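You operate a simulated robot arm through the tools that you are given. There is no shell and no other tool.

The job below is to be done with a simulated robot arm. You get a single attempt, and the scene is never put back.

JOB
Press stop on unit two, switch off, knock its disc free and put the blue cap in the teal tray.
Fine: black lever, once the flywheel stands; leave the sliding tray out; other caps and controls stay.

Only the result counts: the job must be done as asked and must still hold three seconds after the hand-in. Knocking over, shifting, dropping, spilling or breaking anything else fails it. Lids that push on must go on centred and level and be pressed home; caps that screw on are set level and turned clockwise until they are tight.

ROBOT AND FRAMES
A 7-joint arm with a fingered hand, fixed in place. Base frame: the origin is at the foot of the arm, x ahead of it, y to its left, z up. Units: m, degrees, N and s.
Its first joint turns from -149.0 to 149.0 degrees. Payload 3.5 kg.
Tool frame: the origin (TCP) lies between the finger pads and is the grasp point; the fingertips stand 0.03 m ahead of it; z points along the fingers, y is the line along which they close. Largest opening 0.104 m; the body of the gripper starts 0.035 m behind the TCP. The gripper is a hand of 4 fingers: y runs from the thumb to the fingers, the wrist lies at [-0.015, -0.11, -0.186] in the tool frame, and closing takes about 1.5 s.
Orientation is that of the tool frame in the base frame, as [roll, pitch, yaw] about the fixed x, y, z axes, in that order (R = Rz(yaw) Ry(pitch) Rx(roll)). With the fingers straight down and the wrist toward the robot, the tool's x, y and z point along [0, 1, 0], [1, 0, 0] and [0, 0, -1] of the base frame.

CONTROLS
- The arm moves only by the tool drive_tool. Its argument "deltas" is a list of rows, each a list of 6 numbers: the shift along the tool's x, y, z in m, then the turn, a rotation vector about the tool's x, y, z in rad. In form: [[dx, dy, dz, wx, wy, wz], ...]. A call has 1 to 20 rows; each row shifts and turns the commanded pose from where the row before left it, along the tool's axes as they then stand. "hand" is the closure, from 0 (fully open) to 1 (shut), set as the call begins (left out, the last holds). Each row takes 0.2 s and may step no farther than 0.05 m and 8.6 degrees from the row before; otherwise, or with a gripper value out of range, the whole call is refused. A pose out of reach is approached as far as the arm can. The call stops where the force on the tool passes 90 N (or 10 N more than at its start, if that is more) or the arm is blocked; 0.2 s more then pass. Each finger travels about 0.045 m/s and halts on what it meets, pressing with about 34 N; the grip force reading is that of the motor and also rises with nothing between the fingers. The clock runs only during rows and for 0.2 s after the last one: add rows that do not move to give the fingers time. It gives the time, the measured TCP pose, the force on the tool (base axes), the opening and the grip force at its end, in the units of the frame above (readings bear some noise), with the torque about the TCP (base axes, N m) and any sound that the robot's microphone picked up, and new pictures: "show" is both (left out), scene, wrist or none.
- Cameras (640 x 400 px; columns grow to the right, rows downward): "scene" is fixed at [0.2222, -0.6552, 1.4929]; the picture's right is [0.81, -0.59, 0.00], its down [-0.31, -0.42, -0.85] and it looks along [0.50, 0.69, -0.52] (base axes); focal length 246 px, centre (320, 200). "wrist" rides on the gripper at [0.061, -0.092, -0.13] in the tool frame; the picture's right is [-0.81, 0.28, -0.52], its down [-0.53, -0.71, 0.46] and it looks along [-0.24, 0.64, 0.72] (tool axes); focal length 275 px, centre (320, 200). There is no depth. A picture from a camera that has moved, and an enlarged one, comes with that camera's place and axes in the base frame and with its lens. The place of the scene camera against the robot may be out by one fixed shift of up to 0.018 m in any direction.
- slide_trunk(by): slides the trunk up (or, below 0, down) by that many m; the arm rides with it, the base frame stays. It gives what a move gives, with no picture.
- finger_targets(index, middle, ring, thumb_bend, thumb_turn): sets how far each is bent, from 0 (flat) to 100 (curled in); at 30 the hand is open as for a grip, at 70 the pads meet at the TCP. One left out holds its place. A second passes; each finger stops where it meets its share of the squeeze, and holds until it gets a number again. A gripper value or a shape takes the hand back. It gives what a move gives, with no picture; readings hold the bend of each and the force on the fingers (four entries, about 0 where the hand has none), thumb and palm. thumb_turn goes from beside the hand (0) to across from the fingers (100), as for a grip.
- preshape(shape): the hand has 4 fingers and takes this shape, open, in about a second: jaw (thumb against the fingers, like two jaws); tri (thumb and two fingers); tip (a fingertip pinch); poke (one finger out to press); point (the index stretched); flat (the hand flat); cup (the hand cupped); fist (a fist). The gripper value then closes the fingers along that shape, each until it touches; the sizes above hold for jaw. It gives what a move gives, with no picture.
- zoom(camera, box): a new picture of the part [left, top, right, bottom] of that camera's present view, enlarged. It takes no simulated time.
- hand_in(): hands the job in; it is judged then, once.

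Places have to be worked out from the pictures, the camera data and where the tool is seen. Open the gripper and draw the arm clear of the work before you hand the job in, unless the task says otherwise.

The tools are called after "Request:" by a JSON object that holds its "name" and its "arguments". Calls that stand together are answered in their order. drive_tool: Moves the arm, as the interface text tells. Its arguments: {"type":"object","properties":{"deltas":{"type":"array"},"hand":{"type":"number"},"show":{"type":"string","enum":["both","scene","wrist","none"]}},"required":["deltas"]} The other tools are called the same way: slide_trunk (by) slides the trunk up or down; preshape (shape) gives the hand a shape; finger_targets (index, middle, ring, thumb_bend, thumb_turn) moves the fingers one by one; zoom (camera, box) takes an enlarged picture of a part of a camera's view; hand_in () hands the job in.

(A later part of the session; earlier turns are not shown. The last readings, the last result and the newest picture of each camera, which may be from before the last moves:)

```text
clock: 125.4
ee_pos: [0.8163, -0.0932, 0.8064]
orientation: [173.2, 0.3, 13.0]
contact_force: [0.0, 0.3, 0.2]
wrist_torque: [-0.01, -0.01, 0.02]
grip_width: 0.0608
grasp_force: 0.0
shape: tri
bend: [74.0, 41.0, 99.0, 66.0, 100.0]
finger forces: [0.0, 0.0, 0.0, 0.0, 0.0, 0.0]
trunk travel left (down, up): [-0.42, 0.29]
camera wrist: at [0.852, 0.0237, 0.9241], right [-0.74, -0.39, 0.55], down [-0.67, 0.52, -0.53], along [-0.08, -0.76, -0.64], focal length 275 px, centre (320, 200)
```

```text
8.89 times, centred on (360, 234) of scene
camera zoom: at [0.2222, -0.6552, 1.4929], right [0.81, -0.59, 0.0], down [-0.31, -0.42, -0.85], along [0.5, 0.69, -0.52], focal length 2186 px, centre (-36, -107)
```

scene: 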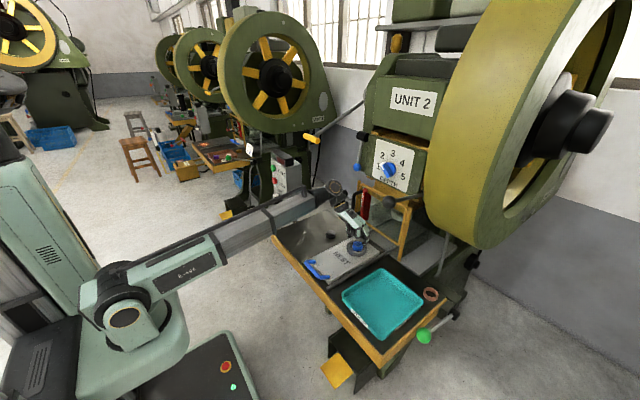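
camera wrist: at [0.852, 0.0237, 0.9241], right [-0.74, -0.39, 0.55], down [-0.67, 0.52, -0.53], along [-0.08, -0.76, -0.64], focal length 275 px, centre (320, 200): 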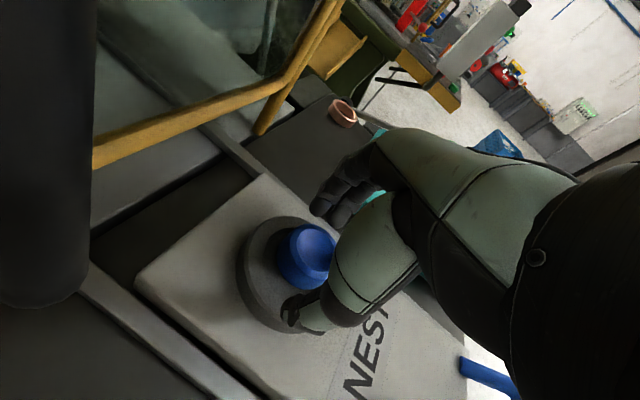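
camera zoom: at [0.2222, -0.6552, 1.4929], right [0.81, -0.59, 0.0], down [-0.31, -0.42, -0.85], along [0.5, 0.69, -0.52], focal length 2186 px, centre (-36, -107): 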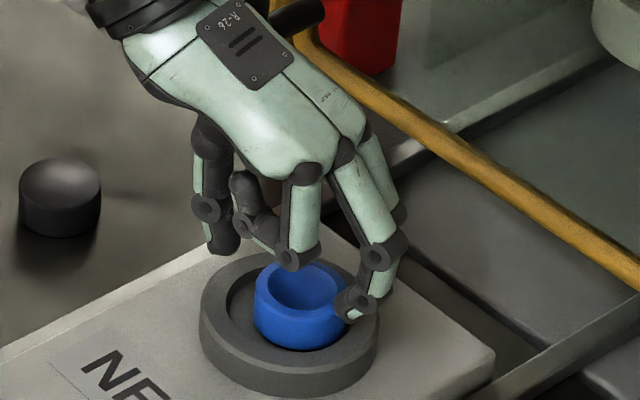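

Still no contact; the middle fingertip is now well below the rim. Go on 2–3 mm at a time until something is felt.

Request:
{"name": "drive_tool", "arguments": {"deltas": [[0, -0.0003, 0.003, 0, 0, 0]], "show": "none"}}

Request:
{"name": "drive_tool", "arguments": {"deltas": [[0, -0.0003, 0.003, 0, 0, 0]], "show": "none"}}

Request:
{"name": "drive_tool", "arguments": {"deltas": [[0, -0.0003, 0.002, 0, 0, 0]], "show": "wrist"}}

Request:
{"name": "zoom", "arguments": {"camera": "wrist", "box": [200, 140, 400, 340]}}

Request:
{"name": "zoom", "arguments": {"camera": "scene", "box": [335, 212, 385, 257]}}

```text
clock: 125.8
ee_pos: [0.8152, -0.0934, 0.803]
orientation: [173.2, 0.3, 13.1]
contact_force: [-0.8, -0.2, -0.7]
wrist_torque: [-0.01, 0.01, 0.0]
grip_width: 0.0608
grasp_force: 0.0
shape: tri
bend: [74.0, 41.0, 99.0, 66.0, 100.0]
finger forces: [0.1, 0.0, 0.0, 0.0, 0.1, 0.0]
trunk travel left (down, up): [-0.42, 0.29]
```

```text
clock: 126.2
ee_pos: [0.8148, -0.0945, 0.7994]
orientation: [173.1, 0.3, 13.1]
contact_force: [1.0, 0.1, 0.6]
wrist_torque: [0.03, 0.02, 0.02]
grip_width: 0.0609
grasp_force: 0.0
shape: tri
bend: [74.0, 41.0, 99.0, 66.0, 100.0]
finger forces: [0.0, 0.0, 0.0, 0.0, 0.0, 0.0]
trunk travel left (down, up): [-0.42, 0.29]
```

```text
clock: 126.6
ee_pos: [0.815, -0.0935, 0.7976]
orientation: [173.1, 0.3, 13.0]
contact_force: [0.0, -0.5, 0.0]
wrist_torque: [0.01, 0.02, -0.03]
grip_width: 0.0605
grasp_force: 0.0
shape: tri
bend: [74.0, 41.0, 99.0, 66.0, 100.0]
finger forces: [0.0, 0.0, 0.1, 0.1, 0.1, 0.0]
trunk travel left (down, up): [-0.42, 0.29]
camera wrist: at [0.8519, 0.0238, 0.9155], right [-0.74, -0.39, 0.55], down [-0.67, 0.52, -0.53], along [-0.08, -0.76, -0.64], focal length 275 px, centre (320, 200)
```

wrist: 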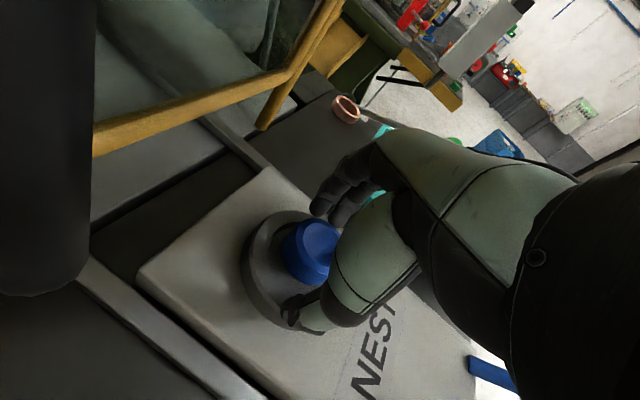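

```text
2.00 times, centred on (300, 240) of wrist
camera zoom: at [0.8519, 0.0238, 0.9155], right [-0.74, -0.39, 0.55], down [-0.67, 0.52, -0.53], along [-0.08, -0.76, -0.64], focal length 551 px, centre (360, 120)
```

zoom: 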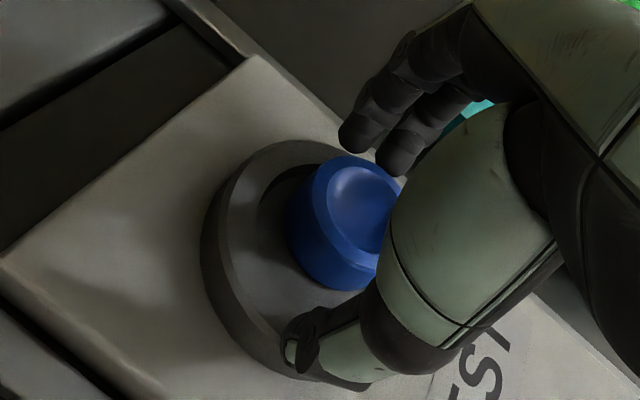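

```text
8.89 times, centred on (360, 234) of scene
camera zoom: at [0.2222, -0.6552, 1.4929], right [0.81, -0.59, 0.0], down [-0.31, -0.42, -0.85], along [0.5, 0.69, -0.52], focal length 2186 px, centre (-36, -107)
```

zoom: 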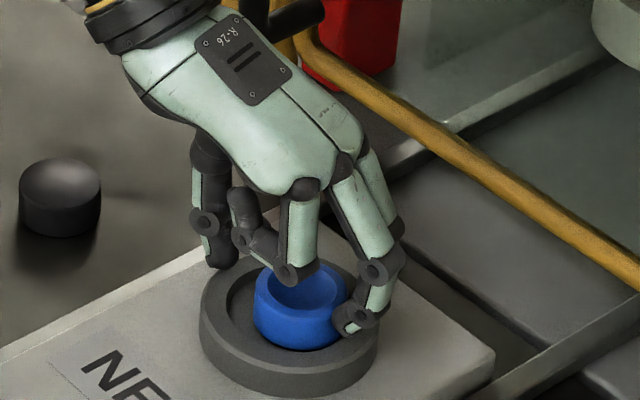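

Good depth now (TCP 0.798) with still no contact. Close the three-finger grasp.

Request:
{"name": "drive_tool", "arguments": {"deltas": [[0, 0, 0, 0, 0, 0], [0, 0, 0, 0, 0, 0], [0, 0, 0, 0, 0, 0], [0, 0, 0, 0, 0, 0], [0, 0, 0, 0, 0, 0]], "hand": 0.7, "show": "both"}}

Request:
{"name": "zoom", "arguments": {"camera": "wrist", "box": [200, 140, 400, 340]}}

Request:
{"name": "zoom", "arguments": {"camera": "scene", "box": [335, 212, 385, 257]}}

```text
clock: 127.8
ee_pos: [0.8164, -0.0936, 0.7978]
orientation: [173.3, 0.2, 13.0]
contact_force: [0.0, -0.4, 0.0]
wrist_torque: [-0.02, 0.01, -0.02]
grip_width: 0.036
grasp_force: 34.2
shape: tri
bend: [74.0, 51.0, 100.0, 73.0, 100.0]
finger forces: [14.7, 15.4, 0.1, 0.0, 29.8, 0.0]
trunk travel left (down, up): [-0.42, 0.29]
camera wrist: at [0.8519, 0.0238, 0.9155], right [-0.74, -0.39, 0.55], down [-0.67, 0.52, -0.53], along [-0.08, -0.76, -0.64], focal length 275 px, centre (320, 200)
```

scene: 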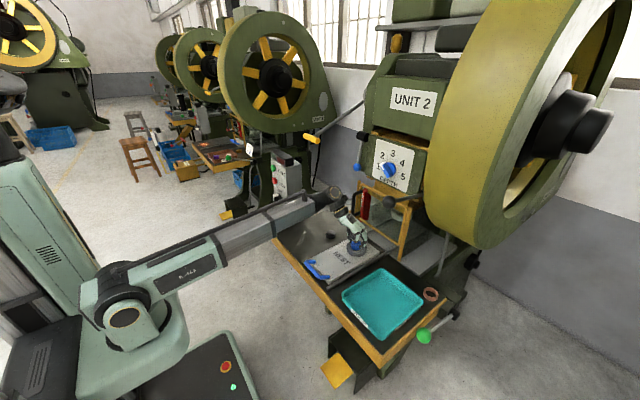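
wrist: 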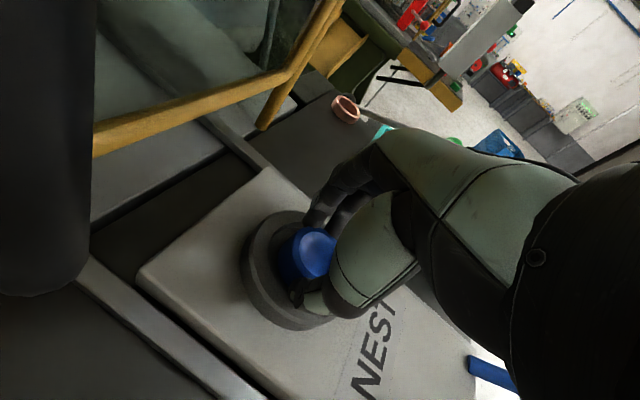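

```text
2.00 times, centred on (300, 240) of wrist
camera zoom: at [0.8519, 0.0238, 0.9155], right [-0.74, -0.39, 0.55], down [-0.67, 0.52, -0.53], along [-0.08, -0.76, -0.64], focal length 551 px, centre (360, 120)
```

zoom: 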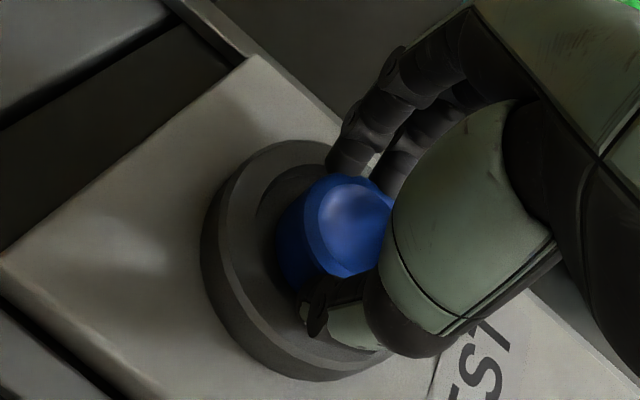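

```text
8.89 times, centred on (360, 234) of scene
camera zoom: at [0.2222, -0.6552, 1.4929], right [0.81, -0.59, 0.0], down [-0.31, -0.42, -0.85], along [0.5, 0.69, -0.52], focal length 2186 px, centre (-36, -107)
```

zoom: 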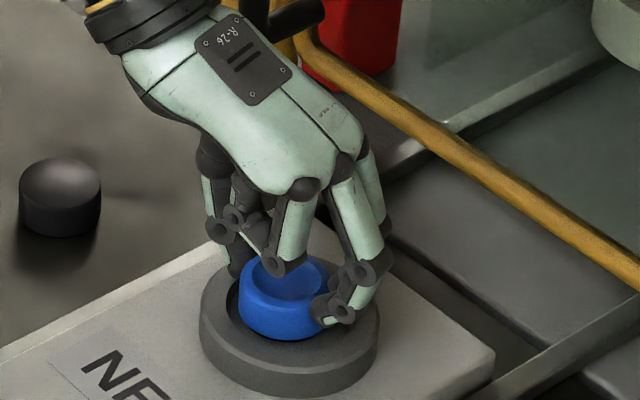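

A balanced three-point grip: index 14.7 N, middle 15.4 N, thumb 29.8 N and no net force. Lift slowly and check that the cap comes along.

Request:
{"name": "drive_tool", "arguments": {"deltas": [[0, 0.0006, -0.005, 0, 0, 0], [0, 0.0012, -0.01, 0, 0, 0], [0, 0.0012, -0.01, 0, 0, 0], [0, 0.0012, -0.01, 0, 0, 0], [0, 0, 0, 0, 0, 0]], "show": "both"}}

Request:
{"name": "zoom", "arguments": {"camera": "scene", "box": [335, 205, 385, 250]}}

Request:
{"name": "zoom", "arguments": {"camera": "wrist", "box": [200, 140, 400, 340]}}

```text
clock: 129.0
ee_pos: [0.8157, -0.0927, 0.8324]
orientation: [173.2, 0.3, 13.1]
contact_force: [-0.6, 0.2, -0.6]
wrist_torque: [0.05, -0.02, 0.04]
grip_width: 0.0364
grasp_force: 33.9
shape: tri
bend: [74.0, 51.0, 100.0, 73.0, 100.0]
finger forces: [14.7, 15.3, 0.0, 0.0, 29.8, 0.1]
trunk travel left (down, up): [-0.42, 0.29]
camera wrist: at [0.852, 0.0244, 0.9511], right [-0.74, -0.39, 0.55], down [-0.67, 0.52, -0.53], along [-0.08, -0.76, -0.64], focal length 275 px, centre (320, 200)
```

scene: 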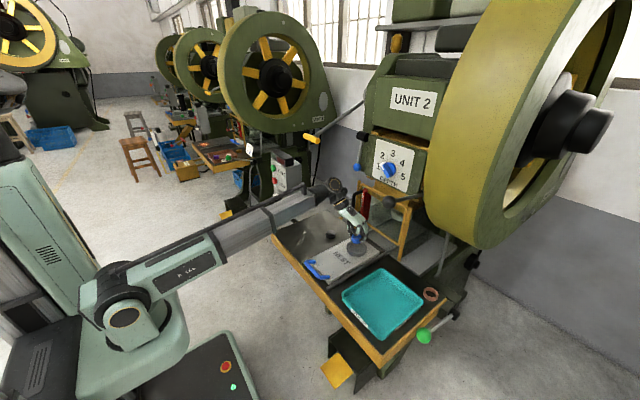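
wrist: 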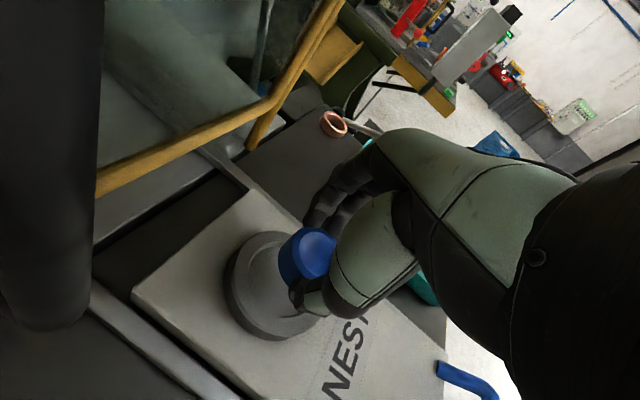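

```text
8.89 times, centred on (360, 228) of scene
camera zoom: at [0.2222, -0.6552, 1.4929], right [0.81, -0.59, 0.0], down [-0.31, -0.42, -0.85], along [0.5, 0.69, -0.52], focal length 2186 px, centre (-36, -44)
```

zoom: 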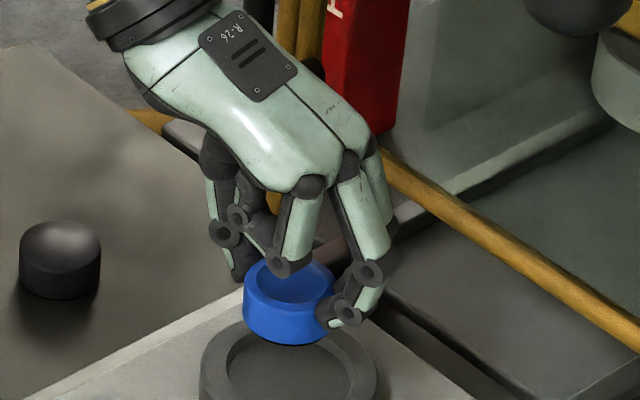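

```text
2.00 times, centred on (300, 240) of wrist
camera zoom: at [0.852, 0.0244, 0.9511], right [-0.74, -0.39, 0.55], down [-0.67, 0.52, -0.53], along [-0.08, -0.76, -0.64], focal length 551 px, centre (360, 120)
```

zoom: 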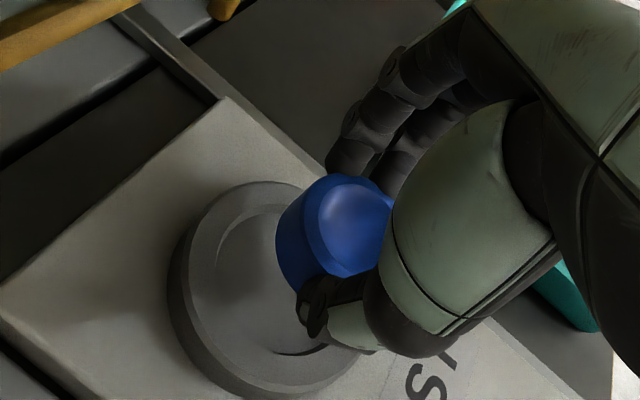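

The cap is up and held firmly. Raise a bit more, move back to x≈0.70 (keeping away from the black lever ball), then right toward the teal tray.

Request:
{"name": "drive_tool", "arguments": {"deltas": [[0, 0.0028, -0.0228, 0, 0, 0], [-0.037, -0.0085, -0.001, 0, 0, 0], [-0.037, -0.0085, -0.001, 0, 0, 0], [-0.037, -0.0085, -0.001, 0, 0, 0], [-0.009, 0.0387, 0.0047, 0, 0, 0], [-0.009, 0.0387, 0.0047, 0, 0, 0], [-0.009, 0.0387, 0.0047, 0, 0, 0], [0, 0, 0, 0, 0, 0]], "show": "both"}}

Request:
{"name": "zoom", "arguments": {"camera": "scene", "box": [305, 190, 445, 300]}}

```text
clock: 130.8
ee_pos: [0.7021, -0.2134, 0.8565]
orientation: [173.2, 0.3, 13.1]
contact_force: [-0.1, -0.6, -0.8]
wrist_torque: [0.04, 0.0, -0.01]
grip_width: 0.0363
grasp_force: 33.9
shape: tri
bend: [74.0, 51.0, 100.0, 73.0, 100.0]
finger forces: [14.8, 15.4, 0.0, 0.0, 29.9, 0.0]
trunk travel left (down, up): [-0.42, 0.29]
camera wrist: at [0.7381, -0.0961, 0.9754], right [-0.74, -0.39, 0.55], down [-0.67, 0.52, -0.53], along [-0.08, -0.76, -0.64], focal length 275 px, centre (320, 200)
```

scene: 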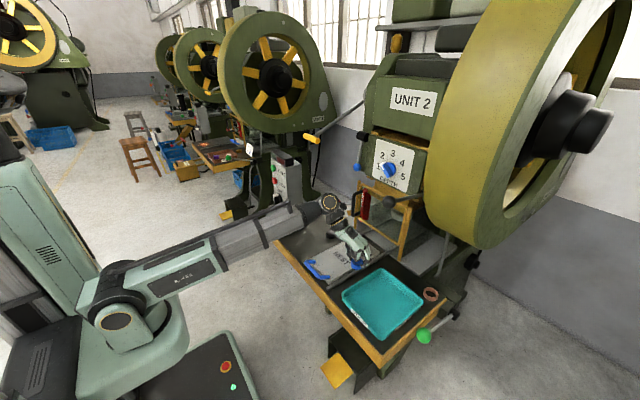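
wrist: 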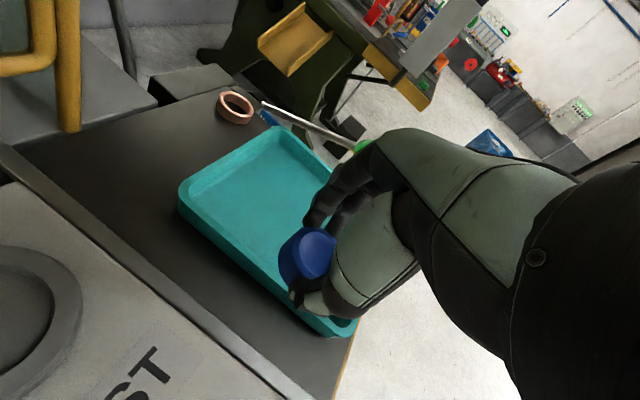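

```text
3.64 times, centred on (375, 245) of scene
camera zoom: at [0.2222, -0.6552, 1.4929], right [0.81, -0.59, 0.0], down [-0.31, -0.42, -0.85], along [0.5, 0.69, -0.52], focal length 894 px, centre (120, 36)
```

zoom: 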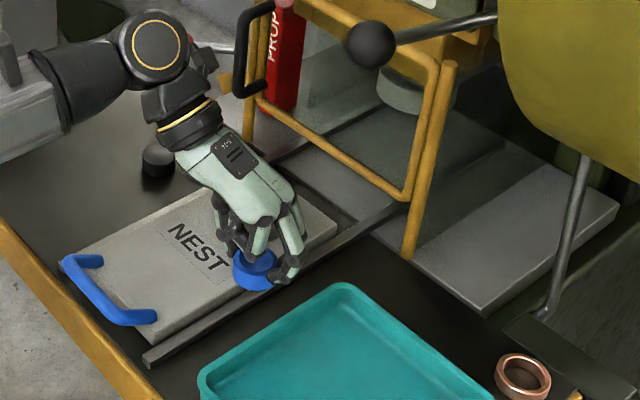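

Cap still firmly held. Teal tray spans about x 0.635–0.815, y −0.225…−0.39; move over its centre.

Request:
{"name": "drive_tool", "arguments": {"deltas": [[-0.0014, 0.0326, 0.004, 0, 0, 0], [-0.0014, 0.0326, 0.004, 0, 0, 0], [-0.0014, 0.0326, 0.004, 0, 0, 0], [0, 0, 0, 0, 0, 0]], "show": "both"}}

Request:
{"name": "zoom", "arguments": {"camera": "scene", "box": [325, 190, 455, 330]}}

```text
clock: 131.8
ee_pos: [0.7199, -0.3093, 0.8569]
orientation: [173.2, 0.4, 12.9]
contact_force: [-0.7, 0.2, -0.3]
wrist_torque: [0.03, 0.02, 0.05]
grip_width: 0.0362
grasp_force: 34.1
shape: tri
bend: [74.0, 51.0, 100.0, 73.0, 100.0]
finger forces: [14.9, 15.4, 0.0, 0.1, 29.9, 0.0]
trunk travel left (down, up): [-0.42, 0.29]
camera wrist: at [0.7568, -0.1929, 0.974], right [-0.74, -0.39, 0.55], down [-0.67, 0.52, -0.53], along [-0.08, -0.76, -0.64], focal length 275 px, centre (320, 200)
```

scene: 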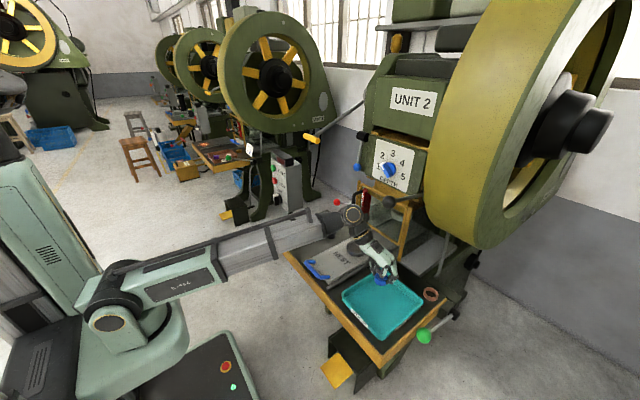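
wrist: 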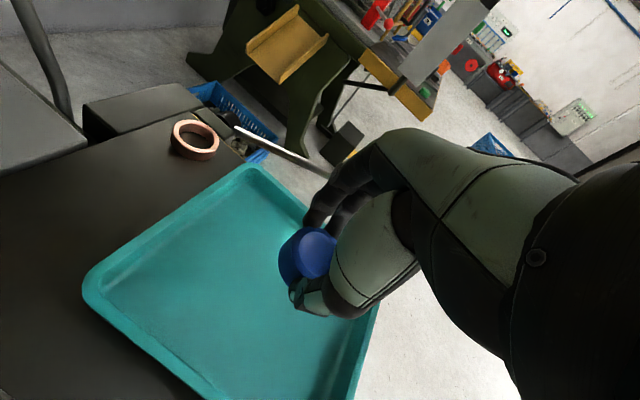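

```text
2.86 times, centred on (390, 260) of scene
camera zoom: at [0.2222, -0.6552, 1.4929], right [0.81, -0.59, 0.0], down [-0.31, -0.42, -0.85], along [0.5, 0.69, -0.52], focal length 702 px, centre (120, 29)
```

zoom: 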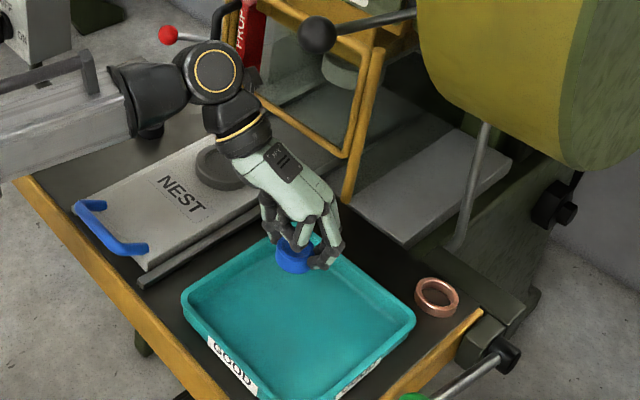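

Cap is over the tray. Lower it toward the tray floor in steps.

Request:
{"name": "drive_tool", "arguments": {"deltas": [[-0.0006, -0.0005, 0.025, 0, 0, 0], [-0.0006, -0.0005, 0.025, 0, 0, 0], [-0.0006, -0.0005, 0.017, 0, 0, 0], [0, 0, 0, 0, 0, 0]], "show": "both"}}

Request:
{"name": "zoom", "arguments": {"camera": "scene", "box": [335, 220, 435, 320]}}

```text
clock: 132.8
ee_pos: [0.7203, -0.3171, 0.7884]
orientation: [173.2, 0.3, 13.1]
contact_force: [0.2, 0.1, 0.0]
wrist_torque: [-0.01, 0.0, 0.03]
grip_width: 0.0357
grasp_force: 34.0
shape: tri
bend: [74.0, 51.0, 100.0, 73.0, 100.0]
finger forces: [14.7, 15.3, 0.1, 0.1, 29.8, 0.0]
trunk travel left (down, up): [-0.42, 0.29]
camera wrist: at [0.7561, -0.1997, 0.9075], right [-0.74, -0.39, 0.55], down [-0.67, 0.52, -0.53], along [-0.08, -0.76, -0.64], focal length 275 px, centre (320, 200)
```

scene: 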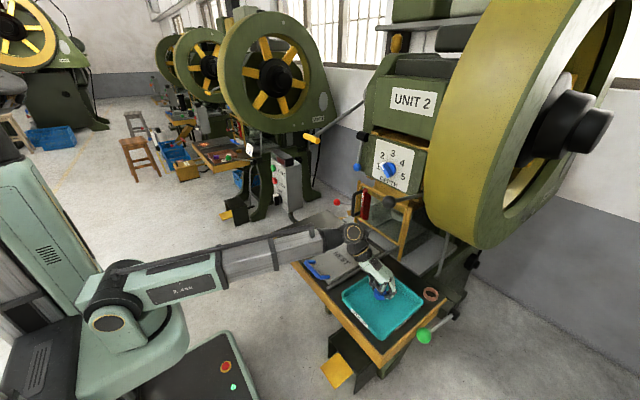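
wrist: 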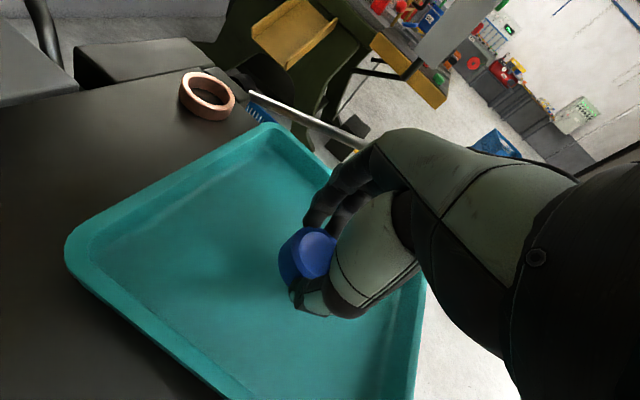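

```text
4.00 times, centred on (385, 270) of scene
camera zoom: at [0.2222, -0.6552, 1.4929], right [0.81, -0.59, 0.0], down [-0.31, -0.42, -0.85], along [0.5, 0.69, -0.52], focal length 984 px, centre (60, -80)
```

zoom: 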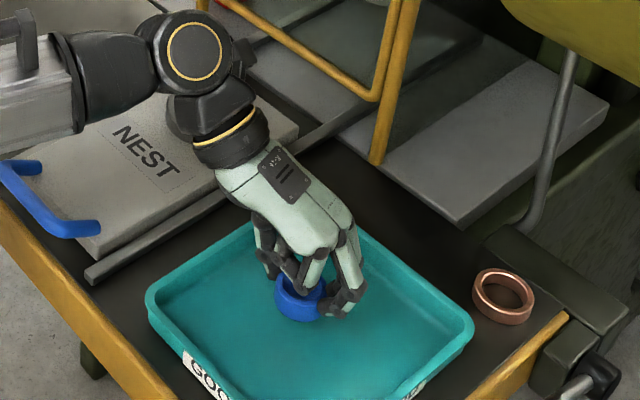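

Nicely inside the tray. Continue down in small steps until the cap touches the floor.

Request:
{"name": "drive_tool", "arguments": {"deltas": [[0, -0.0006, 0.005, 0, 0, 0], [0, -0.0005, 0.004, 0, 0, 0]], "show": "none"}}

Request:
{"name": "drive_tool", "arguments": {"deltas": [[0, -0.0004, 0.003, 0, 0, 0]], "show": "none"}}

Request:
{"name": "drive_tool", "arguments": {"deltas": [[0, -0.0004, 0.003, 0, 0, 0]], "show": "wrist"}}

Request:
{"name": "zoom", "arguments": {"camera": "scene", "box": [355, 250, 405, 300]}}

```text
clock: 133.4
ee_pos: [0.7193, -0.3178, 0.7802]
orientation: [173.2, 0.3, 13.2]
contact_force: [0.0, -0.9, 0.5]
wrist_torque: [0.0, 0.02, 0.01]
grip_width: 0.0359
grasp_force: 34.1
shape: tri
bend: [74.0, 51.0, 100.0, 73.0, 100.0]
finger forces: [14.7, 15.4, 0.0, 0.1, 29.7, 0.0]
trunk travel left (down, up): [-0.42, 0.29]
```

```text
clock: 133.8
ee_pos: [0.7202, -0.3175, 0.7777]
orientation: [173.2, 0.3, 13.1]
contact_force: [0.6, -0.1, -0.1]
wrist_torque: [-0.01, 0.01, 0.01]
grip_width: 0.036
grasp_force: 33.6
shape: tri
bend: [74.0, 51.0, 100.0, 73.0, 100.0]
finger forces: [14.7, 15.6, 0.0, 0.1, 29.8, 0.0]
trunk travel left (down, up): [-0.42, 0.29]
```

```text
clock: 134.2
ee_pos: [0.7199, -0.3161, 0.7738]
orientation: [173.3, 0.3, 13.1]
contact_force: [0.2, -0.1, 0.5]
wrist_torque: [0.05, 0.03, -0.01]
grip_width: 0.0359
grasp_force: 33.8
shape: tri
bend: [74.0, 51.0, 100.0, 73.0, 100.0]
finger forces: [14.7, 15.5, 0.0, 0.1, 29.8, 0.1]
trunk travel left (down, up): [-0.42, 0.29]
camera wrist: at [0.7558, -0.1998, 0.8925], right [-0.74, -0.39, 0.55], down [-0.67, 0.52, -0.53], along [-0.08, -0.76, -0.64], focal length 275 px, centre (320, 200)
```

wrist: 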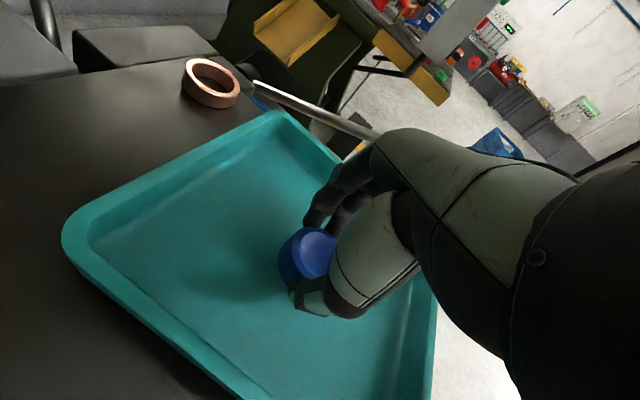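

```text
8.00 times, centred on (380, 275) of scene
camera zoom: at [0.2222, -0.6552, 1.4929], right [0.81, -0.59, 0.0], down [-0.31, -0.42, -0.85], along [0.5, 0.69, -0.52], focal length 1967 px, centre (-160, -400)
```

zoom: 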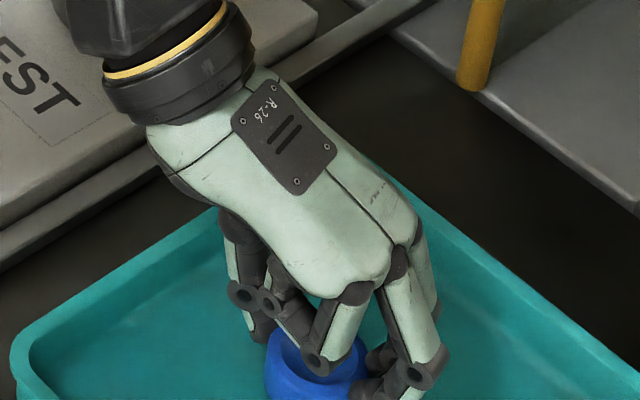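

No contact yet; continue.

Request:
{"name": "drive_tool", "arguments": {"deltas": [[0, -0.0004, 0.003, 0, 0, 0]], "show": "none"}}

Request:
{"name": "drive_tool", "arguments": {"deltas": [[0, -0.0003, 0.0025, 0, 0, 0]], "show": "none"}}

Request:
{"name": "drive_tool", "arguments": {"deltas": [[0, -0.0003, 0.0025, 0, 0, 0]], "show": "both"}}

Request:
{"name": "zoom", "arguments": {"camera": "scene", "box": [355, 260, 405, 310]}}

```text
clock: 134.6
ee_pos: [0.719, -0.3171, 0.771]
orientation: [173.3, 0.3, 13.1]
contact_force: [0.2, -1.3, -0.5]
wrist_torque: [0.01, -0.01, -0.03]
grip_width: 0.036
grasp_force: 33.8
shape: tri
bend: [74.0, 51.0, 100.0, 73.0, 100.0]
finger forces: [14.7, 15.5, 0.0, 0.1, 29.7, 0.1]
trunk travel left (down, up): [-0.42, 0.29]
```

```text
clock: 135.0
ee_pos: [0.7197, -0.3176, 0.7698]
orientation: [173.2, 0.4, 13.0]
contact_force: [-0.2, 0.0, -1.1]
wrist_torque: [0.0, 0.01, -0.01]
grip_width: 0.0361
grasp_force: 33.9
shape: tri
bend: [74.0, 51.0, 100.0, 73.0, 100.0]
finger forces: [14.6, 15.5, 0.0, 0.0, 29.8, 0.0]
trunk travel left (down, up): [-0.42, 0.29]
```

```text
clock: 135.4
ee_pos: [0.7194, -0.3158, 0.7658]
orientation: [173.2, 0.4, 13.0]
contact_force: [0.3, -0.6, -0.4]
wrist_torque: [0.0, -0.02, -0.01]
grip_width: 0.0363
grasp_force: 34.1
shape: tri
bend: [74.0, 51.0, 100.0, 73.0, 100.0]
finger forces: [14.7, 15.4, 0.0, 0.0, 29.8, 0.0]
trunk travel left (down, up): [-0.42, 0.29]
camera wrist: at [0.7556, -0.1994, 0.8847], right [-0.74, -0.39, 0.55], down [-0.67, 0.52, -0.53], along [-0.08, -0.76, -0.64], focal length 275 px, centre (320, 200)
```

scene: 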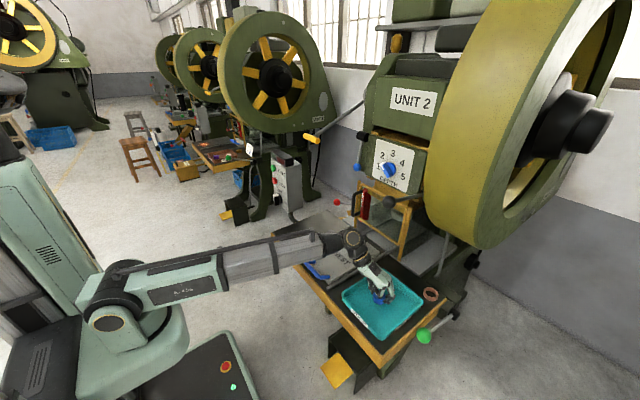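
wrist: 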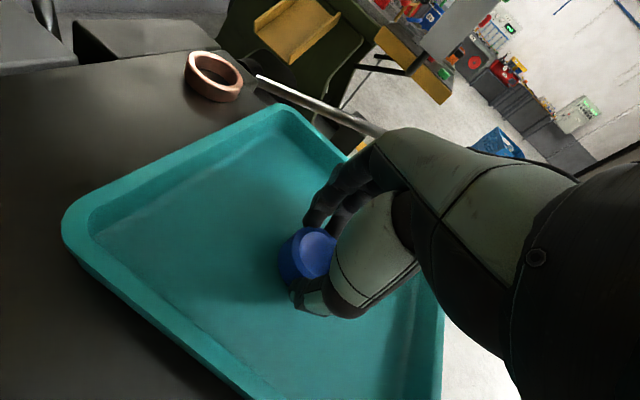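

```text
8.00 times, centred on (380, 285) of scene
camera zoom: at [0.2222, -0.6552, 1.4929], right [0.81, -0.59, 0.0], down [-0.31, -0.42, -0.85], along [0.5, 0.69, -0.52], focal length 1967 px, centre (-160, -480)
```

zoom: 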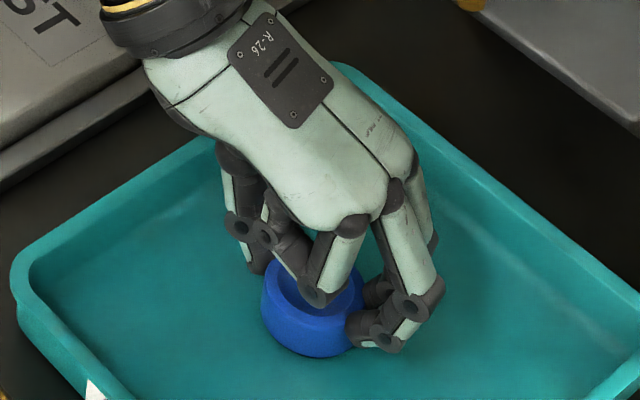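

Nearly at the floor (shadow closing in). Continue with small steps until contact is felt.

Request:
{"name": "drive_tool", "arguments": {"deltas": [[0, -0.0003, 0.003, 0, 0, 0]], "show": "none"}}

Request:
{"name": "drive_tool", "arguments": {"deltas": [[0, -0.0003, 0.003, 0, 0, 0]], "show": "none"}}

Request:
{"name": "drive_tool", "arguments": {"deltas": [[0, -0.0003, 0.0025, 0, 0, 0]], "show": "wrist"}}

Request:
{"name": "zoom", "arguments": {"camera": "scene", "box": [355, 260, 405, 310]}}

```text
clock: 135.8
ee_pos: [0.7189, -0.3167, 0.7641]
orientation: [173.2, 0.1, 13.0]
contact_force: [0.9, 0.6, 3.1]
wrist_torque: [0.07, 0.01, 0.01]
grip_width: 0.0361
grasp_force: 34.2
shape: tri
bend: [74.0, 51.0, 100.0, 73.0, 100.0]
finger forces: [15.3, 16.1, 0.0, 0.1, 30.9, 0.0]
trunk travel left (down, up): [-0.42, 0.29]
```

```text
clock: 136.2
ee_pos: [0.7197, -0.3165, 0.7626]
orientation: [173.0, 0.2, 13.0]
contact_force: [1.5, 1.2, 18.5]
wrist_torque: [0.15, -0.02, 0.0]
grip_width: 0.0369
grasp_force: 34.2
shape: tri
bend: [74.0, 51.0, 100.0, 74.0, 100.0]
finger forces: [17.2, 17.8, 0.0, 0.0, 34.7, 0.1]
trunk travel left (down, up): [-0.42, 0.29]
```

```text
clock: 136.6
ee_pos: [0.7181, -0.3172, 0.7611]
orientation: [172.9, 0.2, 13.1]
contact_force: [1.5, 1.8, 35.8]
wrist_torque: [0.08, -0.03, 0.0]
grip_width: 0.038
grasp_force: 34.2
shape: tri
bend: [74.0, 50.0, 100.0, 74.0, 100.0]
finger forces: [18.4, 18.9, 0.0, 0.0, 37.8, 0.0]
trunk travel left (down, up): [-0.42, 0.29]
camera wrist: at [0.7542, -0.1987, 0.8795], right [-0.74, -0.39, 0.55], down [-0.67, 0.51, -0.54], along [-0.07, -0.77, -0.64], focal length 275 px, centre (320, 200)
```

wrist: 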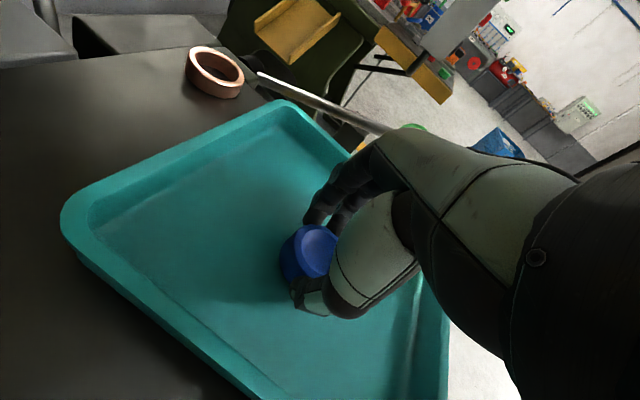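

```text
8.00 times, centred on (380, 285) of scene
camera zoom: at [0.2222, -0.6552, 1.4929], right [0.81, -0.59, 0.0], down [-0.31, -0.42, -0.85], along [0.5, 0.69, -0.52], focal length 1967 px, centre (-160, -480)
```

zoom: 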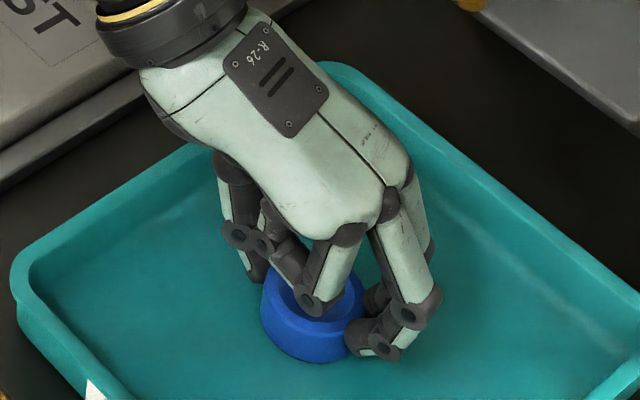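

The cap is on the tray floor (force rose to 36 N). Ease up 6 mm to unload, then open the fingers partly.

Request:
{"name": "drive_tool", "arguments": {"deltas": [[0, 0.0007, -0.006, 0, 0, 0]], "show": "none"}}

Request:
{"name": "drive_tool", "arguments": {"deltas": [[0, 0, 0, 0, 0, 0], [0, 0, 0, 0, 0, 0], [0, 0, 0, 0, 0, 0], [0, 0, 0, 0, 0, 0], [0, 0, 0, 0, 0, 0]], "hand": 0.3, "show": "both"}}

Request:
{"name": "zoom", "arguments": {"camera": "scene", "box": [355, 255, 405, 305]}}

Request:
{"name": "zoom", "arguments": {"camera": "wrist", "box": [200, 140, 420, 340]}}

```text
clock: 137.0
ee_pos: [0.7185, -0.3166, 0.7629]
orientation: [173.2, 0.3, 13.0]
contact_force: [0.7, 0.0, 10.0]
wrist_torque: [0.03, -0.02, -0.02]
grip_width: 0.0377
grasp_force: 33.8
shape: tri
bend: [74.0, 50.0, 100.0, 74.0, 100.0]
finger forces: [17.0, 17.7, 0.0, 0.0, 34.0, 0.1]
trunk travel left (down, up): [-0.42, 0.29]
```

```text
clock: 138.2
ee_pos: [0.7188, -0.3171, 0.7639]
orientation: [173.2, 0.3, 13.1]
contact_force: [1.2, 0.4, 0.0]
wrist_torque: [0.02, -0.02, 0.0]
grip_width: 0.0725
grasp_force: 0.1
shape: tri
bend: [27.0, 37.0, 99.0, 58.0, 99.0]
finger forces: [0.1, 0.1, 0.0, 0.0, 0.1, 0.0]
trunk travel left (down, up): [-0.42, 0.29]
camera wrist: at [0.7555, -0.1996, 0.882], right [-0.74, -0.39, 0.55], down [-0.67, 0.52, -0.53], along [-0.08, -0.76, -0.64], focal length 275 px, centre (320, 200)
```

scene: 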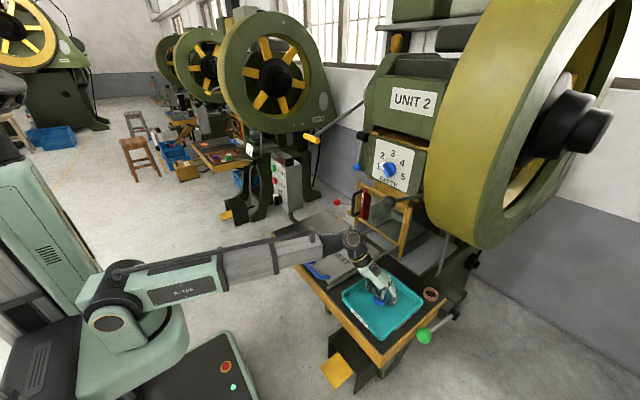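
wrist: 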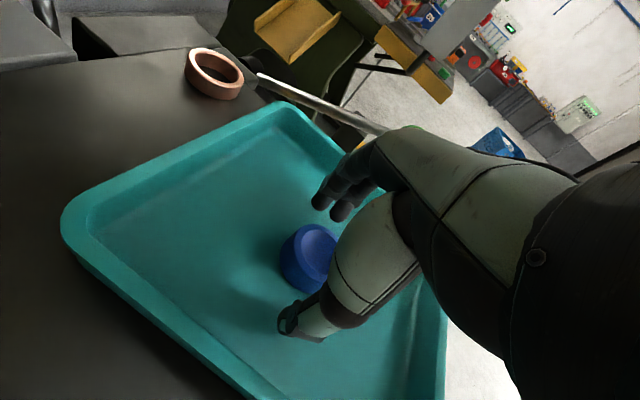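

```text
8.00 times, centred on (380, 280) of scene
camera zoom: at [0.2222, -0.6552, 1.4929], right [0.81, -0.59, 0.0], down [-0.31, -0.42, -0.85], along [0.5, 0.69, -0.52], focal length 1967 px, centre (-160, -440)
```

zoom: 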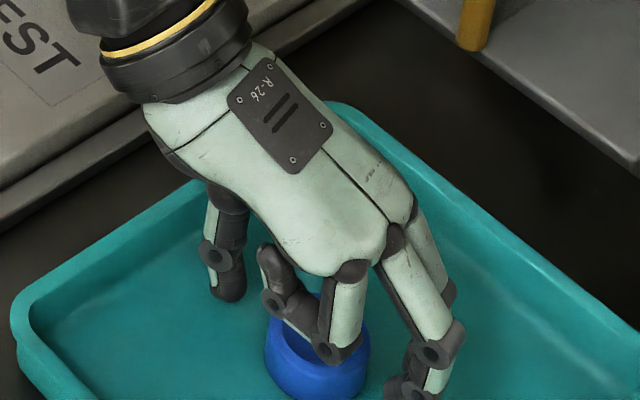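

```text
2.00 times, centred on (310, 240) of wrist
camera zoom: at [0.7555, -0.1996, 0.882], right [-0.74, -0.39, 0.55], down [-0.67, 0.52, -0.53], along [-0.08, -0.76, -0.64], focal length 551 px, centre (340, 120)
```

zoom: 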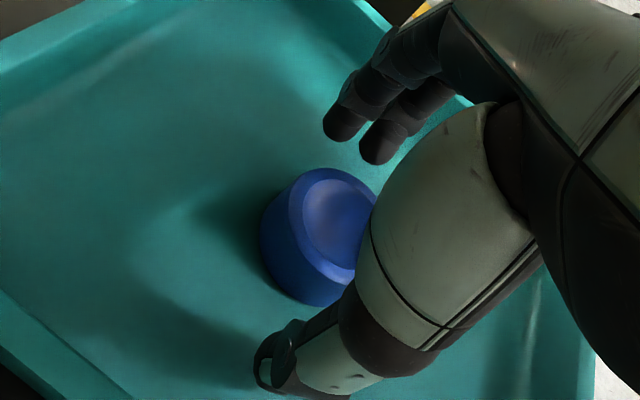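

The cap stands free on the tray floor. Lift straight up ~10 cm, then check.

Request:
{"name": "drive_tool", "arguments": {"deltas": [[0, 0.0012, -0.01, 0, 0, 0], [0, 0.0031, -0.025, 0, 0, 0], [0, 0.0037, -0.03, 0, 0, 0], [0, 0.0037, -0.03, 0, 0, 0], [-0.04, -0.009, 0, 0, 0, 0], [-0.04, -0.009, 0, 0, 0, 0], [0, 0, 0, 0, 0, 0]], "show": "both"}}

Request:
{"name": "zoom", "arguments": {"camera": "scene", "box": [310, 200, 450, 340]}}

```text
clock: 139.8
ee_pos: [0.6369, -0.3201, 0.8572]
orientation: [173.2, 0.3, 13.1]
contact_force: [-0.6, -0.1, -0.9]
wrist_torque: [-0.02, -0.01, 0.01]
grip_width: 0.0727
grasp_force: 0.1
shape: tri
bend: [27.0, 37.0, 99.0, 58.0, 99.0]
finger forces: [0.0, 0.0, 0.0, 0.0, 0.1, 0.0]
trunk travel left (down, up): [-0.42, 0.29]
camera wrist: at [0.6733, -0.2008, 0.9755], right [-0.74, -0.39, 0.55], down [-0.67, 0.52, -0.53], along [-0.08, -0.76, -0.64], focal length 275 px, centre (320, 200)
```

scene: 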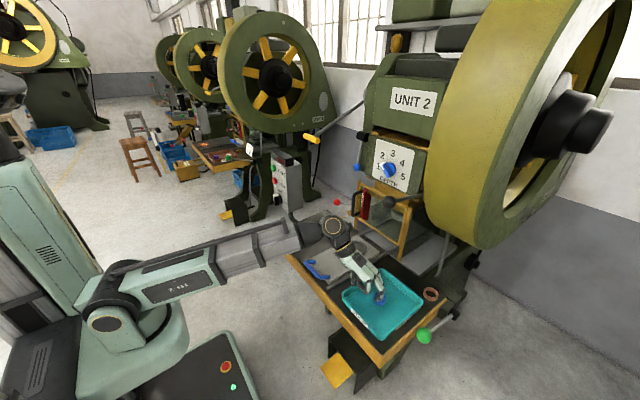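
wrist: 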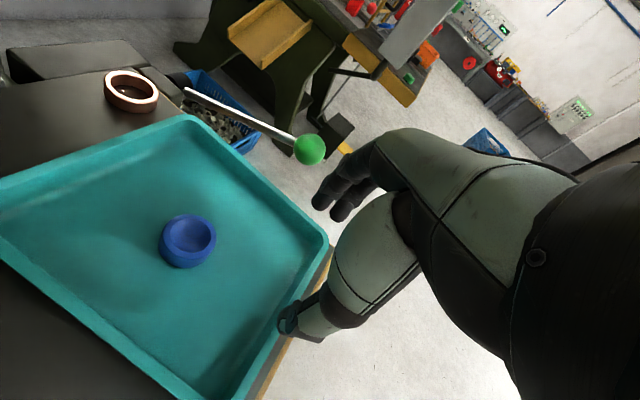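

```text
2.86 times, centred on (380, 270) of scene
camera zoom: at [0.2222, -0.6552, 1.4929], right [0.81, -0.59, 0.0], down [-0.31, -0.42, -0.85], along [0.5, 0.69, -0.52], focal length 702 px, centre (149, 0)
```

zoom: 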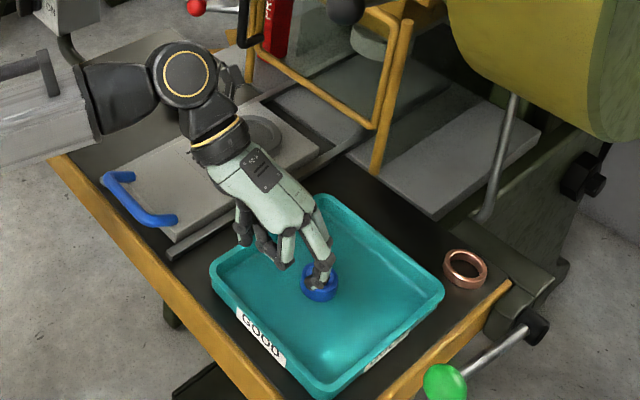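

Cap stands in the middle of the teal "GOOD" tray. Raise the trunk to draw the arm clear, open the hand, and take a final look at everything.

Request:
{"name": "slide_trunk", "arguments": {"by": 0.25}}

Request:
{"name": "preshape", "arguments": {"shape": "jaw"}}

Request:
{"name": "drive_tool", "arguments": {"deltas": [[-0.009, -0.04, 0, 0, 0, 0], [-0.009, -0.04, 0, 0, 0, 0], [-0.009, -0.04, 0, 0, 0, 0], [-0.009, -0.04, 0, 0, 0, 0], [0, 0, 0, 0, 0, 0]], "show": "both"}}

Request:
{"name": "zoom", "arguments": {"camera": "scene", "box": [280, 140, 460, 350]}}

Request:
{"name": "zoom", "arguments": {"camera": "scene", "box": [240, 120, 340, 220]}}

```text
clock: 142.3
ee_pos: [0.6375, -0.3179, 1.1072]
orientation: [173.1, 0.3, 13.0]
contact_force: [-1.0, 0.2, -0.4]
wrist_torque: [0.01, -0.01, 0.03]
grip_width: 0.0726
grasp_force: 0.1
shape: tri
bend: [27.0, 37.0, 99.0, 58.0, 99.0]
finger forces: [0.0, 0.1, 0.0, 0.0, 0.0, 0.1]
trunk travel left (down, up): [-0.67, 0.04]
```

```text
clock: 143.2
ee_pos: [0.6377, -0.3175, 1.1082]
orientation: [173.2, 0.3, 13.1]
contact_force: [0.0, -0.4, -0.5]
wrist_torque: [0.0, -0.01, 0.0]
grip_width: 0.104
grasp_force: 0.1
shape: jaw
bend: [30.0, 30.0, 30.0, 30.0, 98.0]
finger forces: [0.0, 0.0, 0.0, 0.1, 0.1, 0.0]
trunk travel left (down, up): [-0.67, 0.04]
```

```text
clock: 144.4
ee_pos: [0.5664, -0.1704, 1.088]
orientation: [173.2, 0.3, 13.0]
contact_force: [0.7, -0.9, 0.1]
wrist_torque: [-0.01, -0.03, 0.04]
grip_width: 0.1038
grasp_force: 0.1
shape: jaw
bend: [30.0, 30.0, 30.0, 30.0, 98.0]
finger forces: [0.0, 0.0, 0.0, 0.0, 0.1, 0.1]
trunk travel left (down, up): [-0.67, 0.04]
camera wrist: at [0.6024, -0.0546, 1.2068], right [-0.74, -0.39, 0.55], down [-0.67, 0.52, -0.53], along [-0.08, -0.76, -0.64], focal length 275 px, centre (320, 200)
```

scene: 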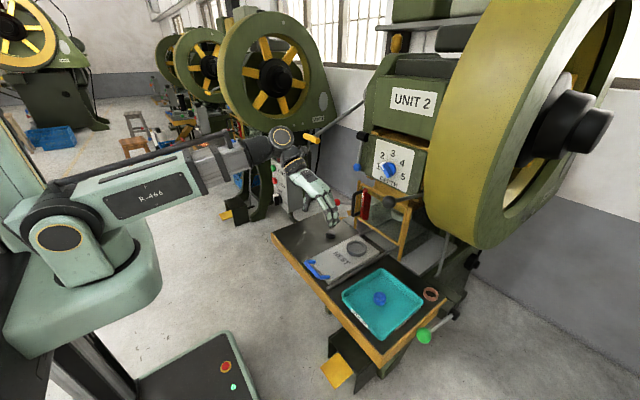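
wrist: 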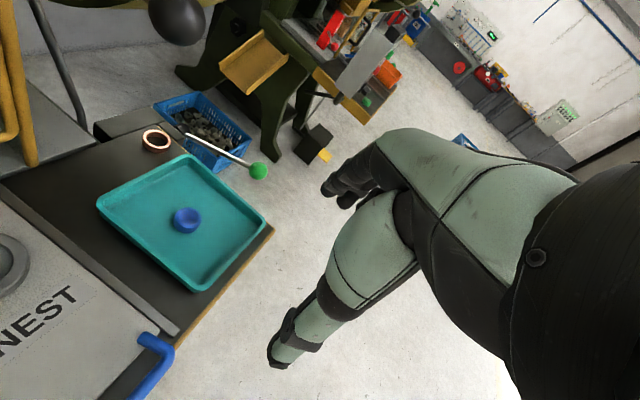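

```text
1.90 times, centred on (370, 245) of scene
camera zoom: at [0.2222, -0.6552, 1.4929], right [0.81, -0.59, 0.0], down [-0.31, -0.42, -0.85], along [0.5, 0.69, -0.52], focal length 468 px, centre (225, 114)
```

zoom: 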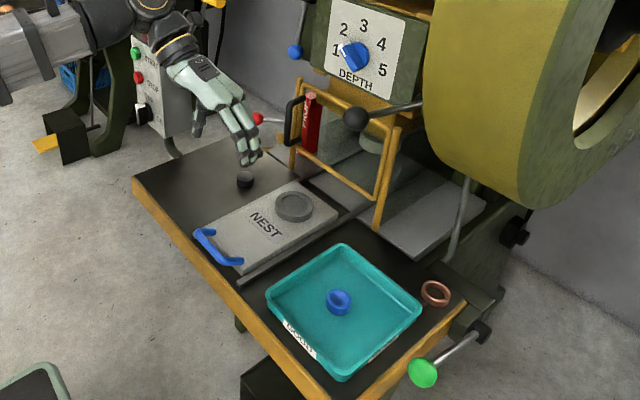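

```text
4.00 times, centred on (290, 170) of scene
camera zoom: at [0.2222, -0.6552, 1.4929], right [0.81, -0.59, 0.0], down [-0.31, -0.42, -0.85], along [0.5, 0.69, -0.52], focal length 984 px, centre (440, 320)
```

zoom: 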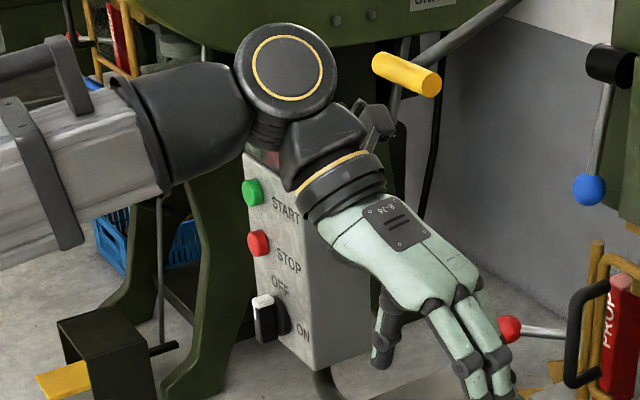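

All looks right: switch OFF, lever back at rest, slide out, cap in the teal tray, black cap, copper ring and DEPTH knob untouched. I'll lift the hand further clear of the work.

Request:
{"name": "drive_tool", "arguments": {"deltas": [[0, 0.004, -0.035, 0, 0, 0], [0, 0.004, -0.035, 0, 0, 0], [0, 0.004, -0.035, 0, 0, 0], [0, 0.004, -0.035, 0, 0, 0], [0, 0, 0, 0, 0, 0], [0, 0, 0, 0, 0, 0]], "show": "both"}}

Request:
{"name": "zoom", "arguments": {"camera": "scene", "box": [300, 170, 460, 350]}}

Request:
{"name": "zoom", "arguments": {"camera": "scene", "box": [330, 120, 450, 230]}}

```text
clock: 145.8
ee_pos: [0.5669, -0.1704, 1.2288]
orientation: [173.2, 0.3, 13.1]
contact_force: [0.9, 0.5, 0.0]
wrist_torque: [0.0, -0.02, -0.01]
grip_width: 0.1036
grasp_force: 0.1
shape: jaw
bend: [30.0, 30.0, 30.0, 30.0, 98.0]
finger forces: [0.0, 0.0, 0.0, 0.0, 0.0, 0.0]
trunk travel left (down, up): [-0.67, 0.04]
camera wrist: at [0.6032, -0.0538, 1.3475], right [-0.74, -0.39, 0.55], down [-0.67, 0.52, -0.53], along [-0.08, -0.76, -0.64], focal length 275 px, centre (320, 200)
```

scene: 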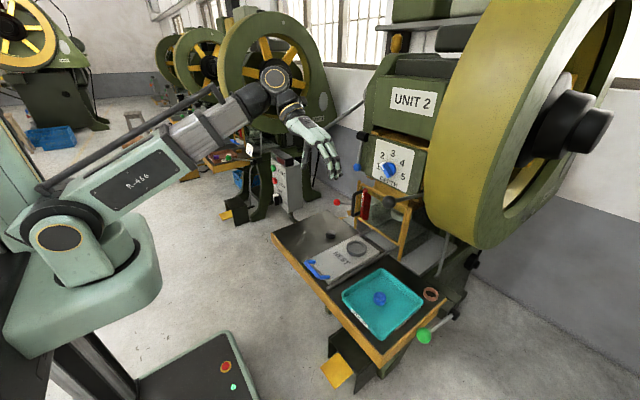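
wrist: 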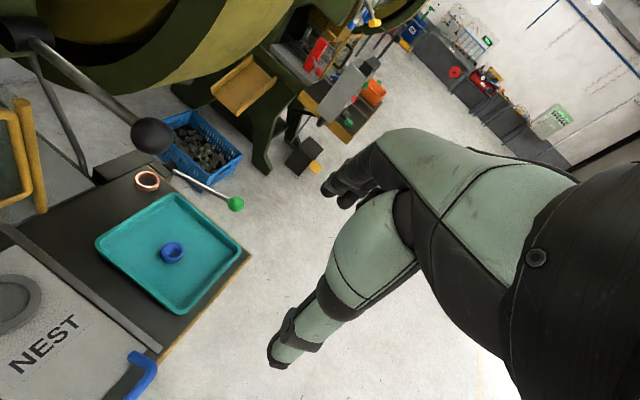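

```text
2.22 times, centred on (380, 260) of scene
camera zoom: at [0.2222, -0.6552, 1.4929], right [0.81, -0.59, 0.0], down [-0.31, -0.42, -0.85], along [0.5, 0.69, -0.52], focal length 546 px, centre (187, 67)
```

zoom: 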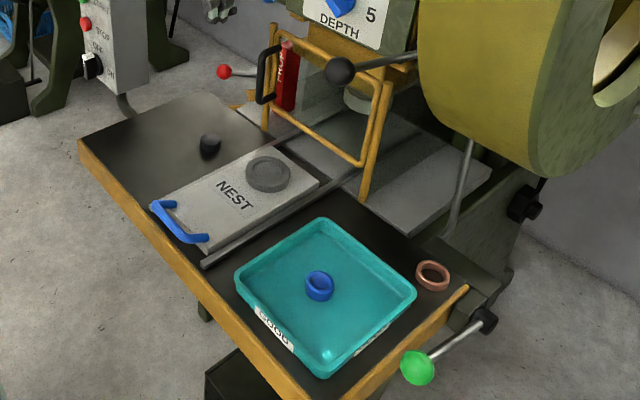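

```text
3.64 times, centred on (390, 175) of scene
camera zoom: at [0.2222, -0.6552, 1.4929], right [0.81, -0.59, 0.0], down [-0.31, -0.42, -0.85], along [0.5, 0.69, -0.52], focal length 894 px, centre (66, 291)
```

zoom: 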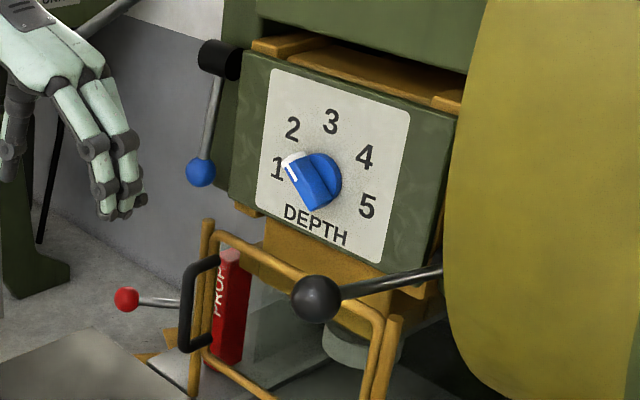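

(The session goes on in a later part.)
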